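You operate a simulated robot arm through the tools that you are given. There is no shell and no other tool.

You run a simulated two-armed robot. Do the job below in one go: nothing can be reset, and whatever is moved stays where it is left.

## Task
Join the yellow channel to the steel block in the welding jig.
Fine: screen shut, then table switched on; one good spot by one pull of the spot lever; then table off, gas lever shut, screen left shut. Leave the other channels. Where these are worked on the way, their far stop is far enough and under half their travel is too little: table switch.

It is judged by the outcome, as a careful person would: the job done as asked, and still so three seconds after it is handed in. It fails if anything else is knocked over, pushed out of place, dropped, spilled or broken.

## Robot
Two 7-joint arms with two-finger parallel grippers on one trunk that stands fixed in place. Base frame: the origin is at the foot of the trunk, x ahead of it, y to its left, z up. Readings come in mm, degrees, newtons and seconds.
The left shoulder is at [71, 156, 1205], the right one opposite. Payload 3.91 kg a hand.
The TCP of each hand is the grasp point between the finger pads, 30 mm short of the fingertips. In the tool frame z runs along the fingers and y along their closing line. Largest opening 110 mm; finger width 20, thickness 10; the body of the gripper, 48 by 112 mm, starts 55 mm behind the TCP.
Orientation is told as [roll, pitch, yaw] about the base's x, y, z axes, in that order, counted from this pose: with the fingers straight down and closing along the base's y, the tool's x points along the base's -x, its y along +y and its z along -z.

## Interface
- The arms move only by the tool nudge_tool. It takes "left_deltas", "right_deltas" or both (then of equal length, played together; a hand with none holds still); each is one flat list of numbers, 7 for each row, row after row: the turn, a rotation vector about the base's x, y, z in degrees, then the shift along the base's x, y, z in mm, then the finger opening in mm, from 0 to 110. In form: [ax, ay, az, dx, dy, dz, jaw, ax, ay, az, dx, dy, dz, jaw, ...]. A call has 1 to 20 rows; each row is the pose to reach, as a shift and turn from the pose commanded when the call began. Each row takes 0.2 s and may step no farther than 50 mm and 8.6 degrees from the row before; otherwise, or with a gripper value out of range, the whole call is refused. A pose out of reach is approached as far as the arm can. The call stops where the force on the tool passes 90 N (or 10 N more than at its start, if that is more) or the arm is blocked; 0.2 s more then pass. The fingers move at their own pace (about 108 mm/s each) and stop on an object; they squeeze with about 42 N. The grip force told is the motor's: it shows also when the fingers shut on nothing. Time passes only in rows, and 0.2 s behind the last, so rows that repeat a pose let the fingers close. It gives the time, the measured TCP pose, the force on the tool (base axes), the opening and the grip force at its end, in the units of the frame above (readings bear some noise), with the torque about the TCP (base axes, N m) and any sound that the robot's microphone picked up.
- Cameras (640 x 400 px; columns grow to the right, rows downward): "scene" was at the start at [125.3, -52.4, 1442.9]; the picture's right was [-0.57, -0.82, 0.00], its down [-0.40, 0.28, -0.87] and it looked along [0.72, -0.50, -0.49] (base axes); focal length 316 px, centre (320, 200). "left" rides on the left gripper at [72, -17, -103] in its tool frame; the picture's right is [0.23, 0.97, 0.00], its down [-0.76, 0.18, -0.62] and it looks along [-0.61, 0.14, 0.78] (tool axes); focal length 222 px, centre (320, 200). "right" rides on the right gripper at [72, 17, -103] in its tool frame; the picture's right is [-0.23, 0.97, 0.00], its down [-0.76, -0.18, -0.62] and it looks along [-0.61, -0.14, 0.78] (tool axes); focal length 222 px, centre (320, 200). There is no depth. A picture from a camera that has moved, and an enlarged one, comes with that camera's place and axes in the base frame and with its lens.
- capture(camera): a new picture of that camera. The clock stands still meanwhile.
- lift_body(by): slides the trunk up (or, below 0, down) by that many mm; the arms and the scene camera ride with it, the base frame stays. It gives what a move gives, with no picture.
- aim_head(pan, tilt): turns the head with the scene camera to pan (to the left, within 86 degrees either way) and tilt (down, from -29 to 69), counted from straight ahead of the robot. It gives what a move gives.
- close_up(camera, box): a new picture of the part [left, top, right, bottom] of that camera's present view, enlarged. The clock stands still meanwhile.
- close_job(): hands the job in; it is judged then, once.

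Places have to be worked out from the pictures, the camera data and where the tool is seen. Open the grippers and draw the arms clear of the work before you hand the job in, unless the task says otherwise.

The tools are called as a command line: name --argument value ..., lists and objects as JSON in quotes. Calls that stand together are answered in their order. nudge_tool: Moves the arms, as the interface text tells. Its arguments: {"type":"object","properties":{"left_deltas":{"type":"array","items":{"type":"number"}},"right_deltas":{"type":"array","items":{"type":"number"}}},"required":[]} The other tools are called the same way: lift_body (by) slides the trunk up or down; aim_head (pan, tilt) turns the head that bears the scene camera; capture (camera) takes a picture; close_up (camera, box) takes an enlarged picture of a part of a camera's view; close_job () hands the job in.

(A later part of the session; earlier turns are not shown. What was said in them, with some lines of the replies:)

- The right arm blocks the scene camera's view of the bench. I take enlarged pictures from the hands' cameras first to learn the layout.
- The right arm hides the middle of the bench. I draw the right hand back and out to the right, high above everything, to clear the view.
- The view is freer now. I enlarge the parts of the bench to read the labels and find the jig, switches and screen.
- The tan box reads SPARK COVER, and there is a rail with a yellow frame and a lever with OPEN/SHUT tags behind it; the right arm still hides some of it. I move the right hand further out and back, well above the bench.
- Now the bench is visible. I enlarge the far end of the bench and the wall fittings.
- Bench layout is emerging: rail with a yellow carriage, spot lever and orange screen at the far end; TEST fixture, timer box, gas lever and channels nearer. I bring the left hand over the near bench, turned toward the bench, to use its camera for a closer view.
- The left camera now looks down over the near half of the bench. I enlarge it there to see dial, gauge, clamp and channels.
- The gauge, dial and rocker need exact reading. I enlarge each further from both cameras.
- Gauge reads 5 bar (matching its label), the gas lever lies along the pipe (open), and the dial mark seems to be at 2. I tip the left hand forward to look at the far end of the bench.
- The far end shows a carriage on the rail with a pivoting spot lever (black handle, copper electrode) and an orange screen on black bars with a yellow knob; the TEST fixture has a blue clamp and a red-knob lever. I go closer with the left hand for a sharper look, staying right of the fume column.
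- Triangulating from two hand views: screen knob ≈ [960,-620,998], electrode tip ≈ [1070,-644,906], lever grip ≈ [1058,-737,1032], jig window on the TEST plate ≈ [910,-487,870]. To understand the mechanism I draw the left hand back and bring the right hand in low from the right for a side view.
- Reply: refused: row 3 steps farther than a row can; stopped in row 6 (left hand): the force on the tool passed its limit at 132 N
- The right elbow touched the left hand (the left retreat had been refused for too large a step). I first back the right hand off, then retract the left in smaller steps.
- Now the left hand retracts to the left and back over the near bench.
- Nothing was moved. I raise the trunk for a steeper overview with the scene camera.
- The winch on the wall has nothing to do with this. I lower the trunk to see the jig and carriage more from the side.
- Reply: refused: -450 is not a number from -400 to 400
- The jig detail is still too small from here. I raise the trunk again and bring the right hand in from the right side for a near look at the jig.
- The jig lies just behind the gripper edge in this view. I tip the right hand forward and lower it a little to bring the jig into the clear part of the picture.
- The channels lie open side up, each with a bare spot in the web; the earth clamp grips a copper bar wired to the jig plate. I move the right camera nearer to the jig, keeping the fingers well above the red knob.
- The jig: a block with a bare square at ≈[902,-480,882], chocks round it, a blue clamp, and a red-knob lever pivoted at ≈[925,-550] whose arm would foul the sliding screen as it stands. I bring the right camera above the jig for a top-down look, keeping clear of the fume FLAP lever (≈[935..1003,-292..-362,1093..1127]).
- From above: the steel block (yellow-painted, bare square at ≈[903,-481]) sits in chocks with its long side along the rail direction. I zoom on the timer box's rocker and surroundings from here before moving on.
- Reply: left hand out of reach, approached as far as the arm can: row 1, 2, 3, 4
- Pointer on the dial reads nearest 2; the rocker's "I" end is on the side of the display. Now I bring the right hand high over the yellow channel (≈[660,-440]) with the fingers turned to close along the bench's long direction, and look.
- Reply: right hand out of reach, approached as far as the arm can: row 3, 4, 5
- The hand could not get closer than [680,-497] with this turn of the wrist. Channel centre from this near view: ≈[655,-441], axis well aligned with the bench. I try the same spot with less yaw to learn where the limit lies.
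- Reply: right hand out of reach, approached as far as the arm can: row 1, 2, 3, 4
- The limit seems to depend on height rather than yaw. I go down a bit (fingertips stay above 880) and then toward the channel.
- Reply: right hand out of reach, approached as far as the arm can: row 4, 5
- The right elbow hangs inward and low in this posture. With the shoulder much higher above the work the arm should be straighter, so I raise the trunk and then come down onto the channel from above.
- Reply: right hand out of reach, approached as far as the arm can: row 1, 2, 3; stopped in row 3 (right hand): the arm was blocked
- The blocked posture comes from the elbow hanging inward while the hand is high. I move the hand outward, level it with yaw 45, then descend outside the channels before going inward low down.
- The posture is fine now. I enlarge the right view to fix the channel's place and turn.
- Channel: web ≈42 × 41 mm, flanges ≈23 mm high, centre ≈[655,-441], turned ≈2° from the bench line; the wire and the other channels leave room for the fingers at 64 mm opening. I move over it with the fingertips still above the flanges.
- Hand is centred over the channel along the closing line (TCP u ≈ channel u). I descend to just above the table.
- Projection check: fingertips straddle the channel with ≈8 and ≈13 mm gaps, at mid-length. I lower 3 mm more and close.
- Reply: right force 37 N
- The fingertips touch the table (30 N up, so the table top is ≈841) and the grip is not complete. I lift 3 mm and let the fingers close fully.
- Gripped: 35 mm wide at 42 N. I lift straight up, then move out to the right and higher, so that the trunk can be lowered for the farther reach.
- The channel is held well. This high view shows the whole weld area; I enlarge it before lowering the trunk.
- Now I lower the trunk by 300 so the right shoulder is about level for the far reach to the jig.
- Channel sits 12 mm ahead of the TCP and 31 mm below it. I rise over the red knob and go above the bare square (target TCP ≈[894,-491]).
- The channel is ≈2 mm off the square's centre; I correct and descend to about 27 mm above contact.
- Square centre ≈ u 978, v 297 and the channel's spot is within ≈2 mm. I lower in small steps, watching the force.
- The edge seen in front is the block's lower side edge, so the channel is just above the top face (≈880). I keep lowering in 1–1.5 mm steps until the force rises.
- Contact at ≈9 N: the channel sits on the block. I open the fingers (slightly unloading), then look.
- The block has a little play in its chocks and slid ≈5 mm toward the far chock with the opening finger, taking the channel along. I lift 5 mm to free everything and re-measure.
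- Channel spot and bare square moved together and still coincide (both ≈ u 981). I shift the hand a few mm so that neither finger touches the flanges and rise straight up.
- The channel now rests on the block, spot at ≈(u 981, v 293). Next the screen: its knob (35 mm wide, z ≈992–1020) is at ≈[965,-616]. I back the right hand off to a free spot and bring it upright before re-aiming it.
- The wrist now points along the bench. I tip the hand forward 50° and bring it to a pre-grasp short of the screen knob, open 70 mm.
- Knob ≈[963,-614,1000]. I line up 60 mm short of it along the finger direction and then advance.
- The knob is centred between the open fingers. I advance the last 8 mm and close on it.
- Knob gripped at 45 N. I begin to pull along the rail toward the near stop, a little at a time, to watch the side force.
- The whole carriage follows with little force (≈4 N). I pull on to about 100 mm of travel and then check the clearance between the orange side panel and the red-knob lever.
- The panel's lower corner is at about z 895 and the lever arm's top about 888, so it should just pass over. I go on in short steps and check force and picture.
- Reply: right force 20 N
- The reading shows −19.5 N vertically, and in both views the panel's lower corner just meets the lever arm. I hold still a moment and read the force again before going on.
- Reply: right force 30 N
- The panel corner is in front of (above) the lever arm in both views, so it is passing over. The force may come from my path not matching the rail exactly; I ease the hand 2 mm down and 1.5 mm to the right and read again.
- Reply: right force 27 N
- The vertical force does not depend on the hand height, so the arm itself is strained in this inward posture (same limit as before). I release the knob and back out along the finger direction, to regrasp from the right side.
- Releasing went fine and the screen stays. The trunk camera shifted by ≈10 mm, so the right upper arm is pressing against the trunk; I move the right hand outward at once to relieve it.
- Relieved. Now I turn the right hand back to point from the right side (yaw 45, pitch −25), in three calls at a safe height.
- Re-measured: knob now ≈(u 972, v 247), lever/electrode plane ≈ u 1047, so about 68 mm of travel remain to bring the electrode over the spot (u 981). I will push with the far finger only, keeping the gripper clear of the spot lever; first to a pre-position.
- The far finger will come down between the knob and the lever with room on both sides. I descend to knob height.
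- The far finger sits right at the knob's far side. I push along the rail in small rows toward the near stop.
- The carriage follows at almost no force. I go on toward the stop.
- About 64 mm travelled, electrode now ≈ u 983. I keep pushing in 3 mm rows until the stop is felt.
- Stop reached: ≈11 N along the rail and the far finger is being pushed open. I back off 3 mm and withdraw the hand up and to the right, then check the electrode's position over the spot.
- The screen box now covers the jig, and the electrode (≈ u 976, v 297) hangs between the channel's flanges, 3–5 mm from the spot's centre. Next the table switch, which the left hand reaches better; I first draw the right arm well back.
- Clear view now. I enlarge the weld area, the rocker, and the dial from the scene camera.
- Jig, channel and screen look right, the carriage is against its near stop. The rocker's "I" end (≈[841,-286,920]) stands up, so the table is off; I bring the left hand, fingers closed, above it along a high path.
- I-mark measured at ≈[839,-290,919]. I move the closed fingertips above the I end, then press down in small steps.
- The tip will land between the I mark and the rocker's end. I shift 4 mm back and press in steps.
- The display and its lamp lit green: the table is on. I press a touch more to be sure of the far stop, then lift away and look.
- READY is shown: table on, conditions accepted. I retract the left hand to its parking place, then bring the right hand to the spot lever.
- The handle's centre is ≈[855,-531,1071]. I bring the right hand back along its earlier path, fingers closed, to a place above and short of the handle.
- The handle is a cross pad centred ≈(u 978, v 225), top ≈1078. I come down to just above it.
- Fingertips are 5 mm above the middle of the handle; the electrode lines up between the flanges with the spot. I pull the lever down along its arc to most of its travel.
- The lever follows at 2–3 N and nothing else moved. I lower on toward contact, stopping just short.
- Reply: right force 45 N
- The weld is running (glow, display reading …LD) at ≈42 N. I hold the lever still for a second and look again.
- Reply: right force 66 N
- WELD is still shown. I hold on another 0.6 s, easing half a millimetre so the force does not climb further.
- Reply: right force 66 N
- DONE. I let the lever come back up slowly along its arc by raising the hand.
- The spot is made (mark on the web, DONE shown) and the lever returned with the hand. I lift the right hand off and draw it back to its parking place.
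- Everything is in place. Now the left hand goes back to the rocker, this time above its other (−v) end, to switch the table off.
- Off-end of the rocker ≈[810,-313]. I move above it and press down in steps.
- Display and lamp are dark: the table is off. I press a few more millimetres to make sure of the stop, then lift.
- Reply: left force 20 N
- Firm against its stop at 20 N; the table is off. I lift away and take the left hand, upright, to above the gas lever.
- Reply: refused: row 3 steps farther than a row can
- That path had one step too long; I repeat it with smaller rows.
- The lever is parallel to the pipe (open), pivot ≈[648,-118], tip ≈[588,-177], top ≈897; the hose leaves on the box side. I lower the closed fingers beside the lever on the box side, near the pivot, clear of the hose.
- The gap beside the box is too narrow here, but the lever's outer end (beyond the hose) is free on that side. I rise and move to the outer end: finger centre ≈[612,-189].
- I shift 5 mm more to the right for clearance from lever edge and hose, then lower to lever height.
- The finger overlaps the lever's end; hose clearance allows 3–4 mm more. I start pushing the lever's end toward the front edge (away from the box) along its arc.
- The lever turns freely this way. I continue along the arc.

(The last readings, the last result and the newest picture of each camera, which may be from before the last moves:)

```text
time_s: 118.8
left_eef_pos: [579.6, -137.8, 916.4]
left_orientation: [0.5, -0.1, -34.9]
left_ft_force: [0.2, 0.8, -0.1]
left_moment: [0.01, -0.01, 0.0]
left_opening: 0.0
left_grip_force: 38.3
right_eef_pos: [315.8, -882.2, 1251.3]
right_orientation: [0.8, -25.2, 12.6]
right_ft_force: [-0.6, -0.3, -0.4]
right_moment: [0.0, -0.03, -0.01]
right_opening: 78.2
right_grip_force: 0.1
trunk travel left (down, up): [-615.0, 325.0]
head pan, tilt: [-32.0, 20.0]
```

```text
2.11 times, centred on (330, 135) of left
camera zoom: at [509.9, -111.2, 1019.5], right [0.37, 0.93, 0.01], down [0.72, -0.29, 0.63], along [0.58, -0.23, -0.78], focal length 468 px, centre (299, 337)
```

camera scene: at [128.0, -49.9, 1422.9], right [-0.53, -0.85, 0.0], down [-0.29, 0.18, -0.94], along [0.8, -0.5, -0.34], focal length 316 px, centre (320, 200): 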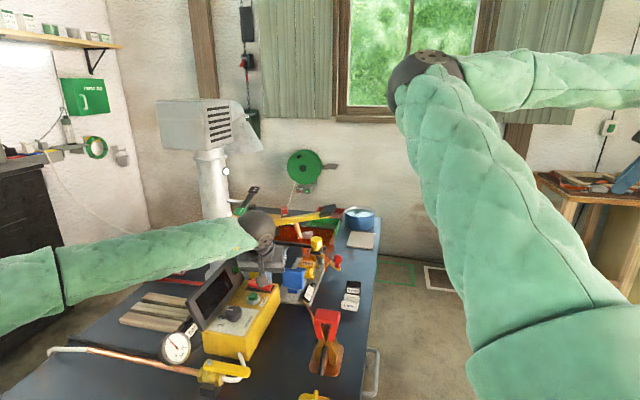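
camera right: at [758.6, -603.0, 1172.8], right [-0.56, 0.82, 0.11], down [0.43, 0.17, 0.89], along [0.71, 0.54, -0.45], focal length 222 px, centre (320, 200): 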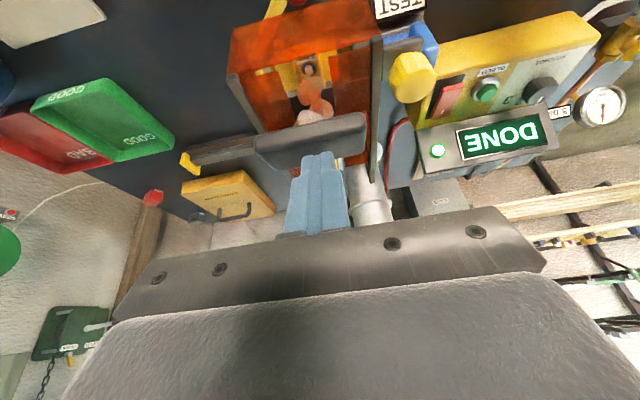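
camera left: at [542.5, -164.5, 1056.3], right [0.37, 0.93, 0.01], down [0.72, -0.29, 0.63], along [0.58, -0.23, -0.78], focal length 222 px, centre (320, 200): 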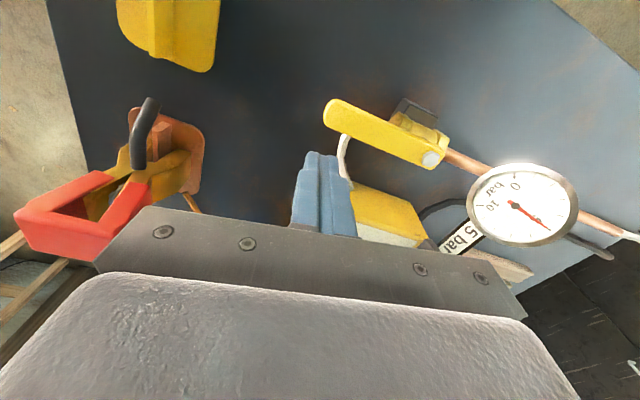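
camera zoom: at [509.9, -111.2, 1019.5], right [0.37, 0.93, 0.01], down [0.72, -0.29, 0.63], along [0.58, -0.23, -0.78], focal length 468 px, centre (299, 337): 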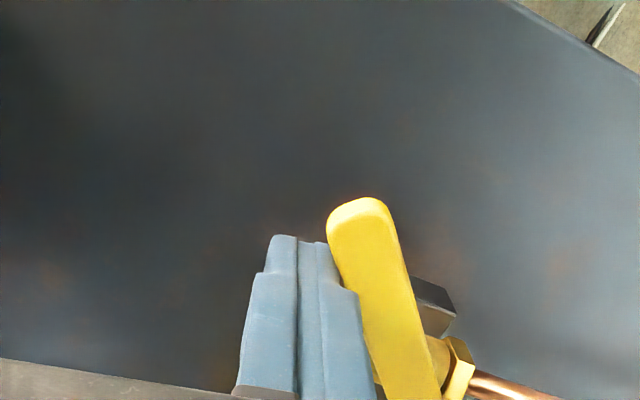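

nudge_tool --left_deltas '[0, 0, 0, -1.5, 10.3, 0, 0, 0, 0, 0, -1.5, 19.6, 0, 0, 0, 0, 0, -0.7, 29.3, 0, 0, 0, 0, 0, 0.8, 38.5, 0, 0]'

close_up --camera "left" --box '[220, 40, 440, 230]'

close_up --camera "scene" --box '[140, 310, 260, 400]'

```text
time_s: 119.8
left_eef_pos: [580.6, -98.7, 915.9]
left_orientation: [0.5, -0.1, -35.0]
left_ft_force: [-0.3, 0.5, 0.7]
left_moment: [-0.02, 0.04, 0.01]
left_opening: 0.1
left_grip_force: 37.7
right_eef_pos: [317.2, -882.6, 1251.6]
right_orientation: [0.9, -25.3, 12.4]
right_ft_force: [0.3, -0.2, 0.0]
right_moment: [-0.04, -0.02, 0.03]
right_opening: 77.7
right_grip_force: 0.0
trunk travel left (down, up): [-615.0, 325.0]
head pan, tilt: [-32.0, 20.0]
```

```text
2.11 times, centred on (330, 135) of left
camera zoom: at [511.0, -71.8, 1019.0], right [0.37, 0.93, 0.01], down [0.72, -0.29, 0.63], along [0.58, -0.23, -0.78], focal length 468 px, centre (299, 337)
```

zoom: 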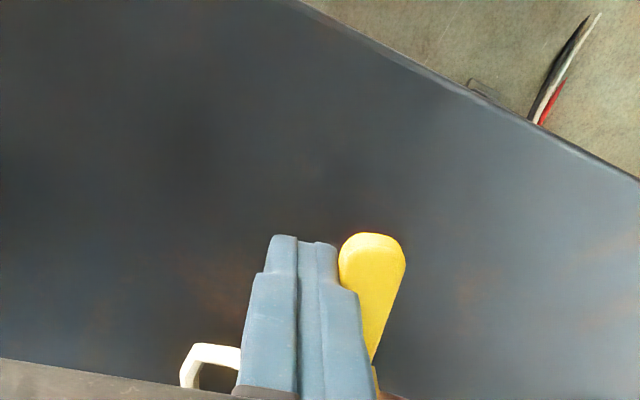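

```text
4.44 times, centred on (200, 355) of scene
camera zoom: at [129.3, -50.0, 1422.5], right [-0.53, -0.85, 0.0], down [-0.29, 0.18, -0.94], along [0.8, -0.5, -0.34], focal length 1407 px, centre (853, -489)
```

zoom: 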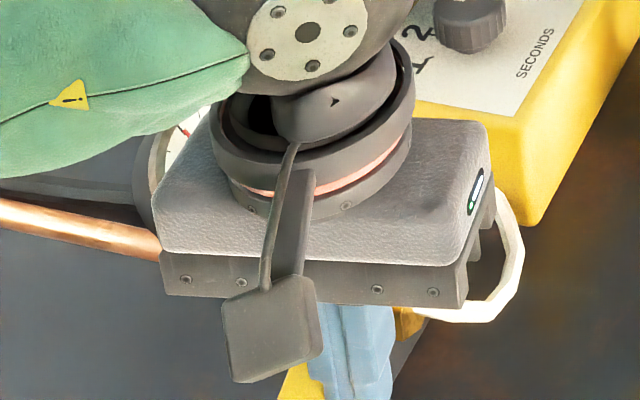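

nudge_tool --left_deltas '[0, 0, 0, 2, 8.7, 0, 0, 0, 0, 0, 5.8, 17.1, 0, 0, 0, 0, 0, 8, 20.5, 0, 0]'

close_up --camera "left" --box '[220, 40, 440, 230]'

```text
time_s: 120.6
left_eef_pos: [587.0, -81.0, 915.2]
left_orientation: [0.4, -0.1, -35.2]
left_ft_force: [-14.2, -22.8, -2.5]
left_moment: [-0.34, 0.23, -0.28]
left_opening: 0.0
left_grip_force: 38.0
right_eef_pos: [315.1, -884.6, 1250.5]
right_orientation: [1.0, -25.3, 12.4]
right_ft_force: [-0.2, -0.4, 0.2]
right_moment: [0.0, -0.01, -0.02]
right_opening: 78.3
right_grip_force: 0.1
trunk travel left (down, up): [-615.0, 325.0]
head pan, tilt: [-32.0, 20.0]
```

```text
2.11 times, centred on (330, 135) of left
camera zoom: at [516.7, -55.3, 1018.7], right [0.37, 0.93, 0.01], down [0.72, -0.3, 0.63], along [0.58, -0.23, -0.78], focal length 468 px, centre (299, 337)
```

zoom: 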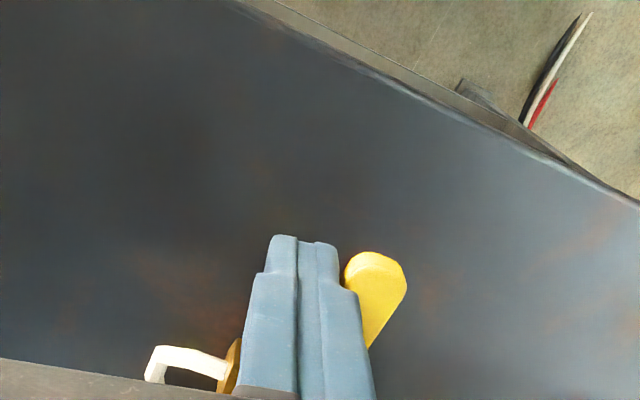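

The lever meets its stop (27 N), square across the pipe: gas shut. I back off, rise, and take the left hand out so I can look at everything.

nudge_tool --left_deltas '[0, 0, 0, -6, -9, 0, 0, 0, 0, 0, -8, -12, 25, 0, 0, 0, 0, -10, -10, 65, 0, 0, 0, 0, -20, 20, 105, 0, 0, 0, 0, -40, 55, 130, 20, 0, 0, 0, -60, 95, 145, 40, 0, 0, 0, -80, 135, 155, 60, 0, 0, 0, -100, 175, 165, 60, 0, 0, 0, -120, 215, 175, 60]'

capture --camera "scene"

close_up --camera "scene" --box '[130, 290, 290, 400]'

close_up --camera "scene" --box '[200, 190, 360, 310]'

```text
refused: row 4 steps farther than a row can; nothing moved
```

```text
taken
camera scene: at [128.1, -52.7, 1422.4], right [-0.53, -0.85, 0.0], down [-0.29, 0.18, -0.94], along [0.8, -0.5, -0.34], focal length 316 px, centre (320, 200)
```

scene: 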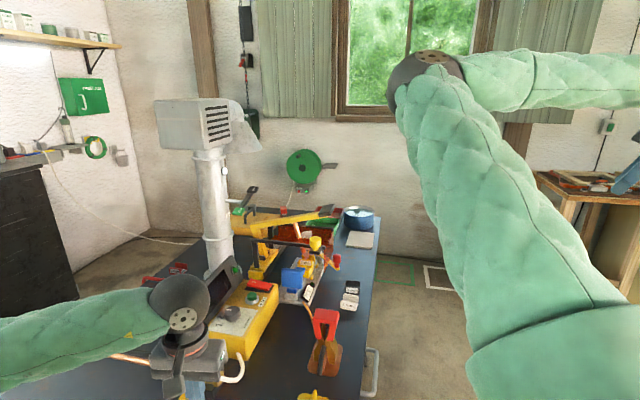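

```text
3.64 times, centred on (210, 345) of scene
camera zoom: at [128.1, -52.7, 1422.4], right [-0.53, -0.85, 0.0], down [-0.29, 0.18, -0.94], along [0.8, -0.5, -0.34], focal length 1151 px, centre (720, -327)
```

zoom: 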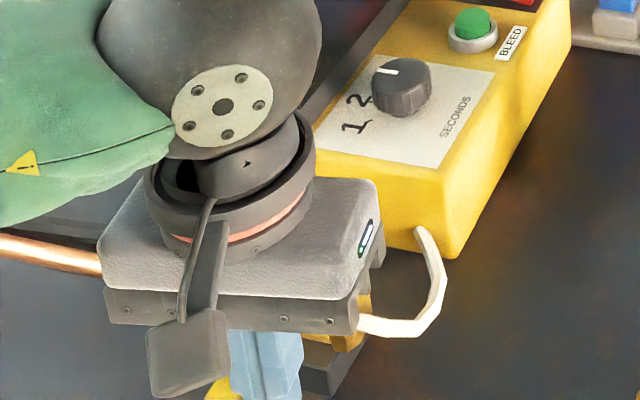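

```text
3.33 times, centred on (280, 250) of scene
camera zoom: at [128.1, -52.7, 1422.4], right [-0.53, -0.85, 0.0], down [-0.29, 0.18, -0.94], along [0.8, -0.5, -0.34], focal length 1055 px, centre (453, 33)
```

zoom: 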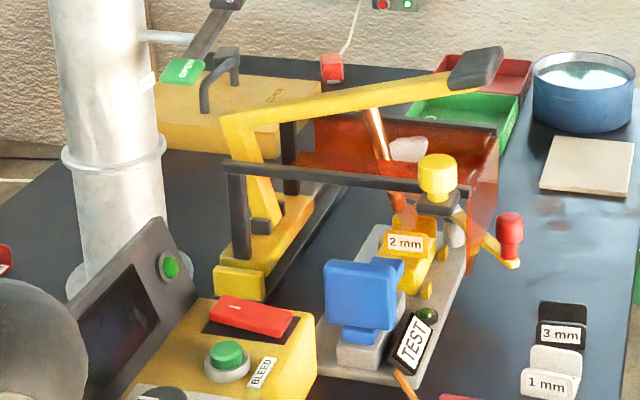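

That retreat had one step too long; I repeat it with smaller steps.

nudge_tool --left_deltas '[0, 0, 0, -6, -9, 0, 0, 0, 0, 0, -8, -12, 25, 0, 0, 0, 0, -10, -8, 65, 0, 0, 0, 0, -18, 10, 100, 0, 0, 0, 0, -35, 40, 120, 20, 0, 0, 0, -55, 75, 135, 40, 0, 0, 0, -75, 112, 148, 60, 0, 0, 0, -95, 150, 160, 60, 0, 0, 0, -110, 190, 170, 60, 0, 0, 0, -120, 230, 180, 60]'

capture --camera "scene"

close_up --camera "scene" --box '[130, 290, 290, 400]'

```text
time_s: 122.8
left_eef_pos: [466.8, 152.0, 1095.7]
left_orientation: [0.5, -0.1, -35.0]
left_ft_force: [-0.4, 0.7, 0.3]
left_moment: [0.0, -0.02, -0.01]
left_opening: 59.7
left_grip_force: 0.1
right_eef_pos: [315.8, -881.8, 1253.1]
right_orientation: [0.9, -25.2, 12.5]
right_ft_force: [-1.0, -0.4, 0.4]
right_moment: [-0.02, -0.01, -0.04]
right_opening: 77.6
right_grip_force: 0.1
trunk travel left (down, up): [-615.0, 325.0]
head pan, tilt: [-32.0, 20.0]
```

```text
taken
camera scene: at [128.4, -49.0, 1422.7], right [-0.53, -0.85, 0.0], down [-0.29, 0.18, -0.94], along [0.8, -0.5, -0.34], focal length 316 px, centre (320, 200)
```

scene: 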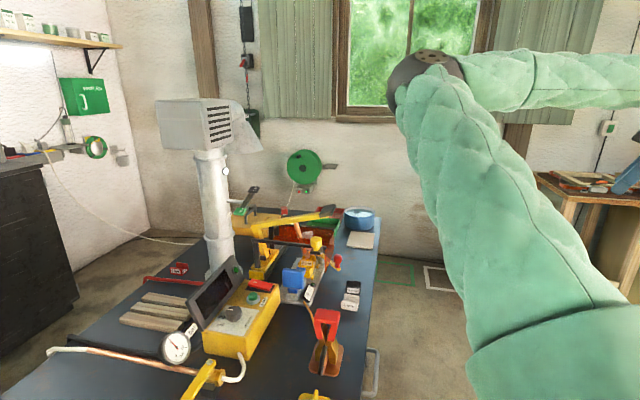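

```text
3.64 times, centred on (210, 345) of scene
camera zoom: at [128.4, -49.0, 1422.7], right [-0.53, -0.85, 0.0], down [-0.29, 0.18, -0.94], along [0.8, -0.5, -0.34], focal length 1151 px, centre (720, -327)
```

zoom: 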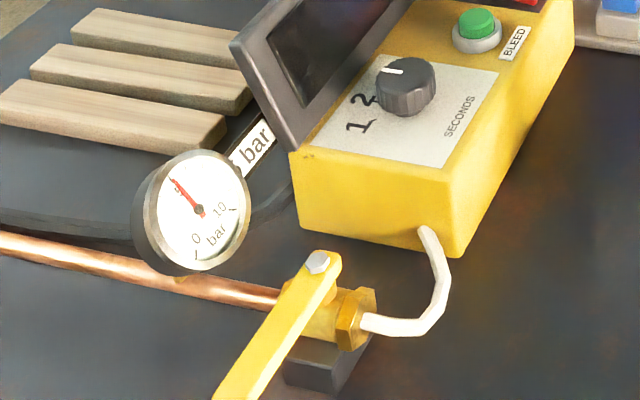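

The gas lever now stands square across the pipe: shut. I check the screen, jig and the rest of the bench closely before handing in.

close_up --camera "scene" --box '[230, 200, 360, 300]'

close_up --camera "scene" --box '[240, 230, 290, 290]'

close_up --camera "scene" --box '[290, 270, 390, 400]'

capture --camera "left"

```text
4.00 times, centred on (295, 250) of scene
camera zoom: at [128.4, -49.0, 1422.7], right [-0.53, -0.85, 0.0], down [-0.29, 0.18, -0.94], along [0.8, -0.5, -0.34], focal length 1266 px, centre (420, 0)
```

zoom: 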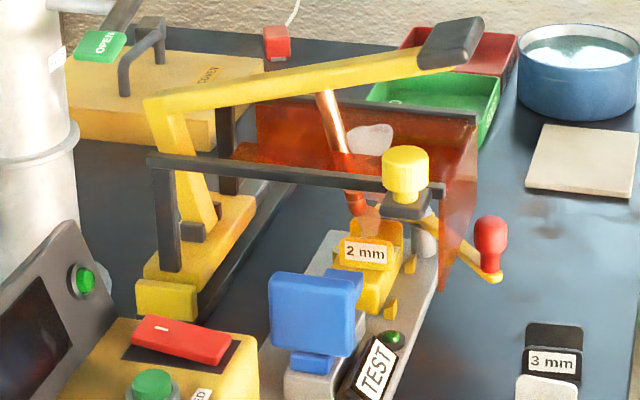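

```text
6.67 times, centred on (265, 260) of scene
camera zoom: at [128.4, -49.0, 1422.7], right [-0.53, -0.85, 0.0], down [-0.29, 0.18, -0.94], along [0.8, -0.5, -0.34], focal length 2110 px, centre (687, -200)
```

zoom: 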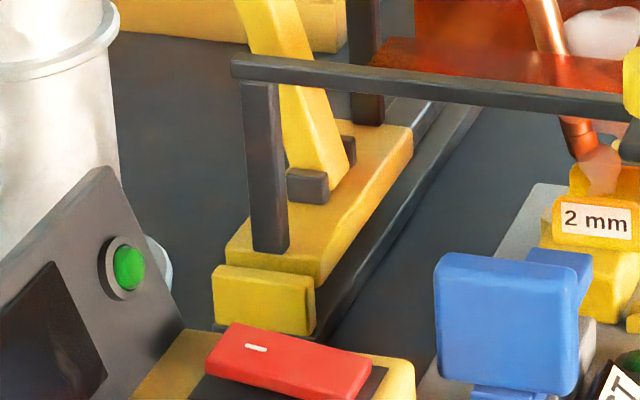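

```text
3.08 times, centred on (340, 335) of scene
camera zoom: at [128.4, -49.0, 1422.7], right [-0.53, -0.85, 0.0], down [-0.29, 0.18, -0.94], along [0.8, -0.5, -0.34], focal length 974 px, centre (258, -215)
```

zoom: 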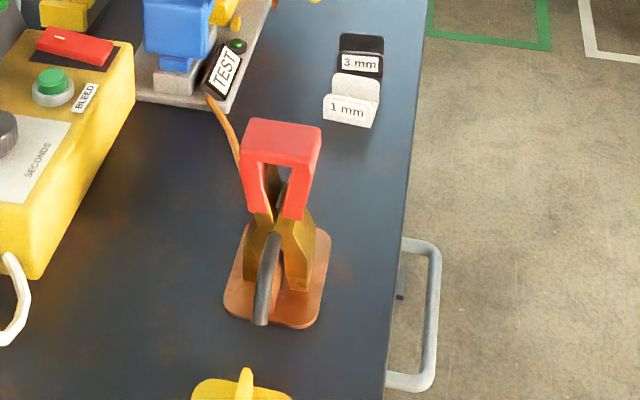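

```text
taken
camera left: at [397.1, 178.3, 1199.0], right [0.37, 0.93, 0.01], down [0.72, -0.29, 0.63], along [0.58, -0.23, -0.78], focal length 222 px, centre (320, 200)
```

left: 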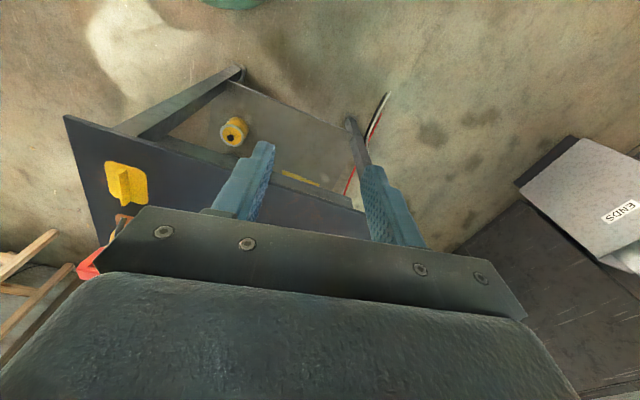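

Everything checks out. The screen is against its stop, the channel is spotted to the block and the table is off. The gas lever is shut, the other channels and objects are where they were, and both grippers are open and clear. I hand in the job.

close_job

```text
The job is handed in.
```

The yellow 2 mm channel is welded to the steel block in the jig. It took one spot from one pull of the lever, and the timer display read READY, then WELD, then DONE.

- **Order:** the screen was shut against its near stop before the table was switched on. I pressed the table switch to its far stop both times.
- **At hand-in:** the table is off (display and lamp dark), the gas lever is square across the pipe against its stop, and the screen is still shut.
- **Spot position:** I estimate it about 3–5 mm from the centre of the channel's bare spot, so still inside it. I did not test the joint itself.
- **Gas line:** the gauge still showed 5 bar after the lever was shut. I left the line unbled, as you did not ask for it.
- **Block:** it slid about 4 mm within its chocks as I let go of the channel, carrying the channel with it. I left it there.
- **Arm contact:** early on, the right elbow bumped the left hand. Nothing on the bench moved.

The other channels and everything else on the bench looked undisturbed in the final pictures. Both grippers are open and clear of the work.
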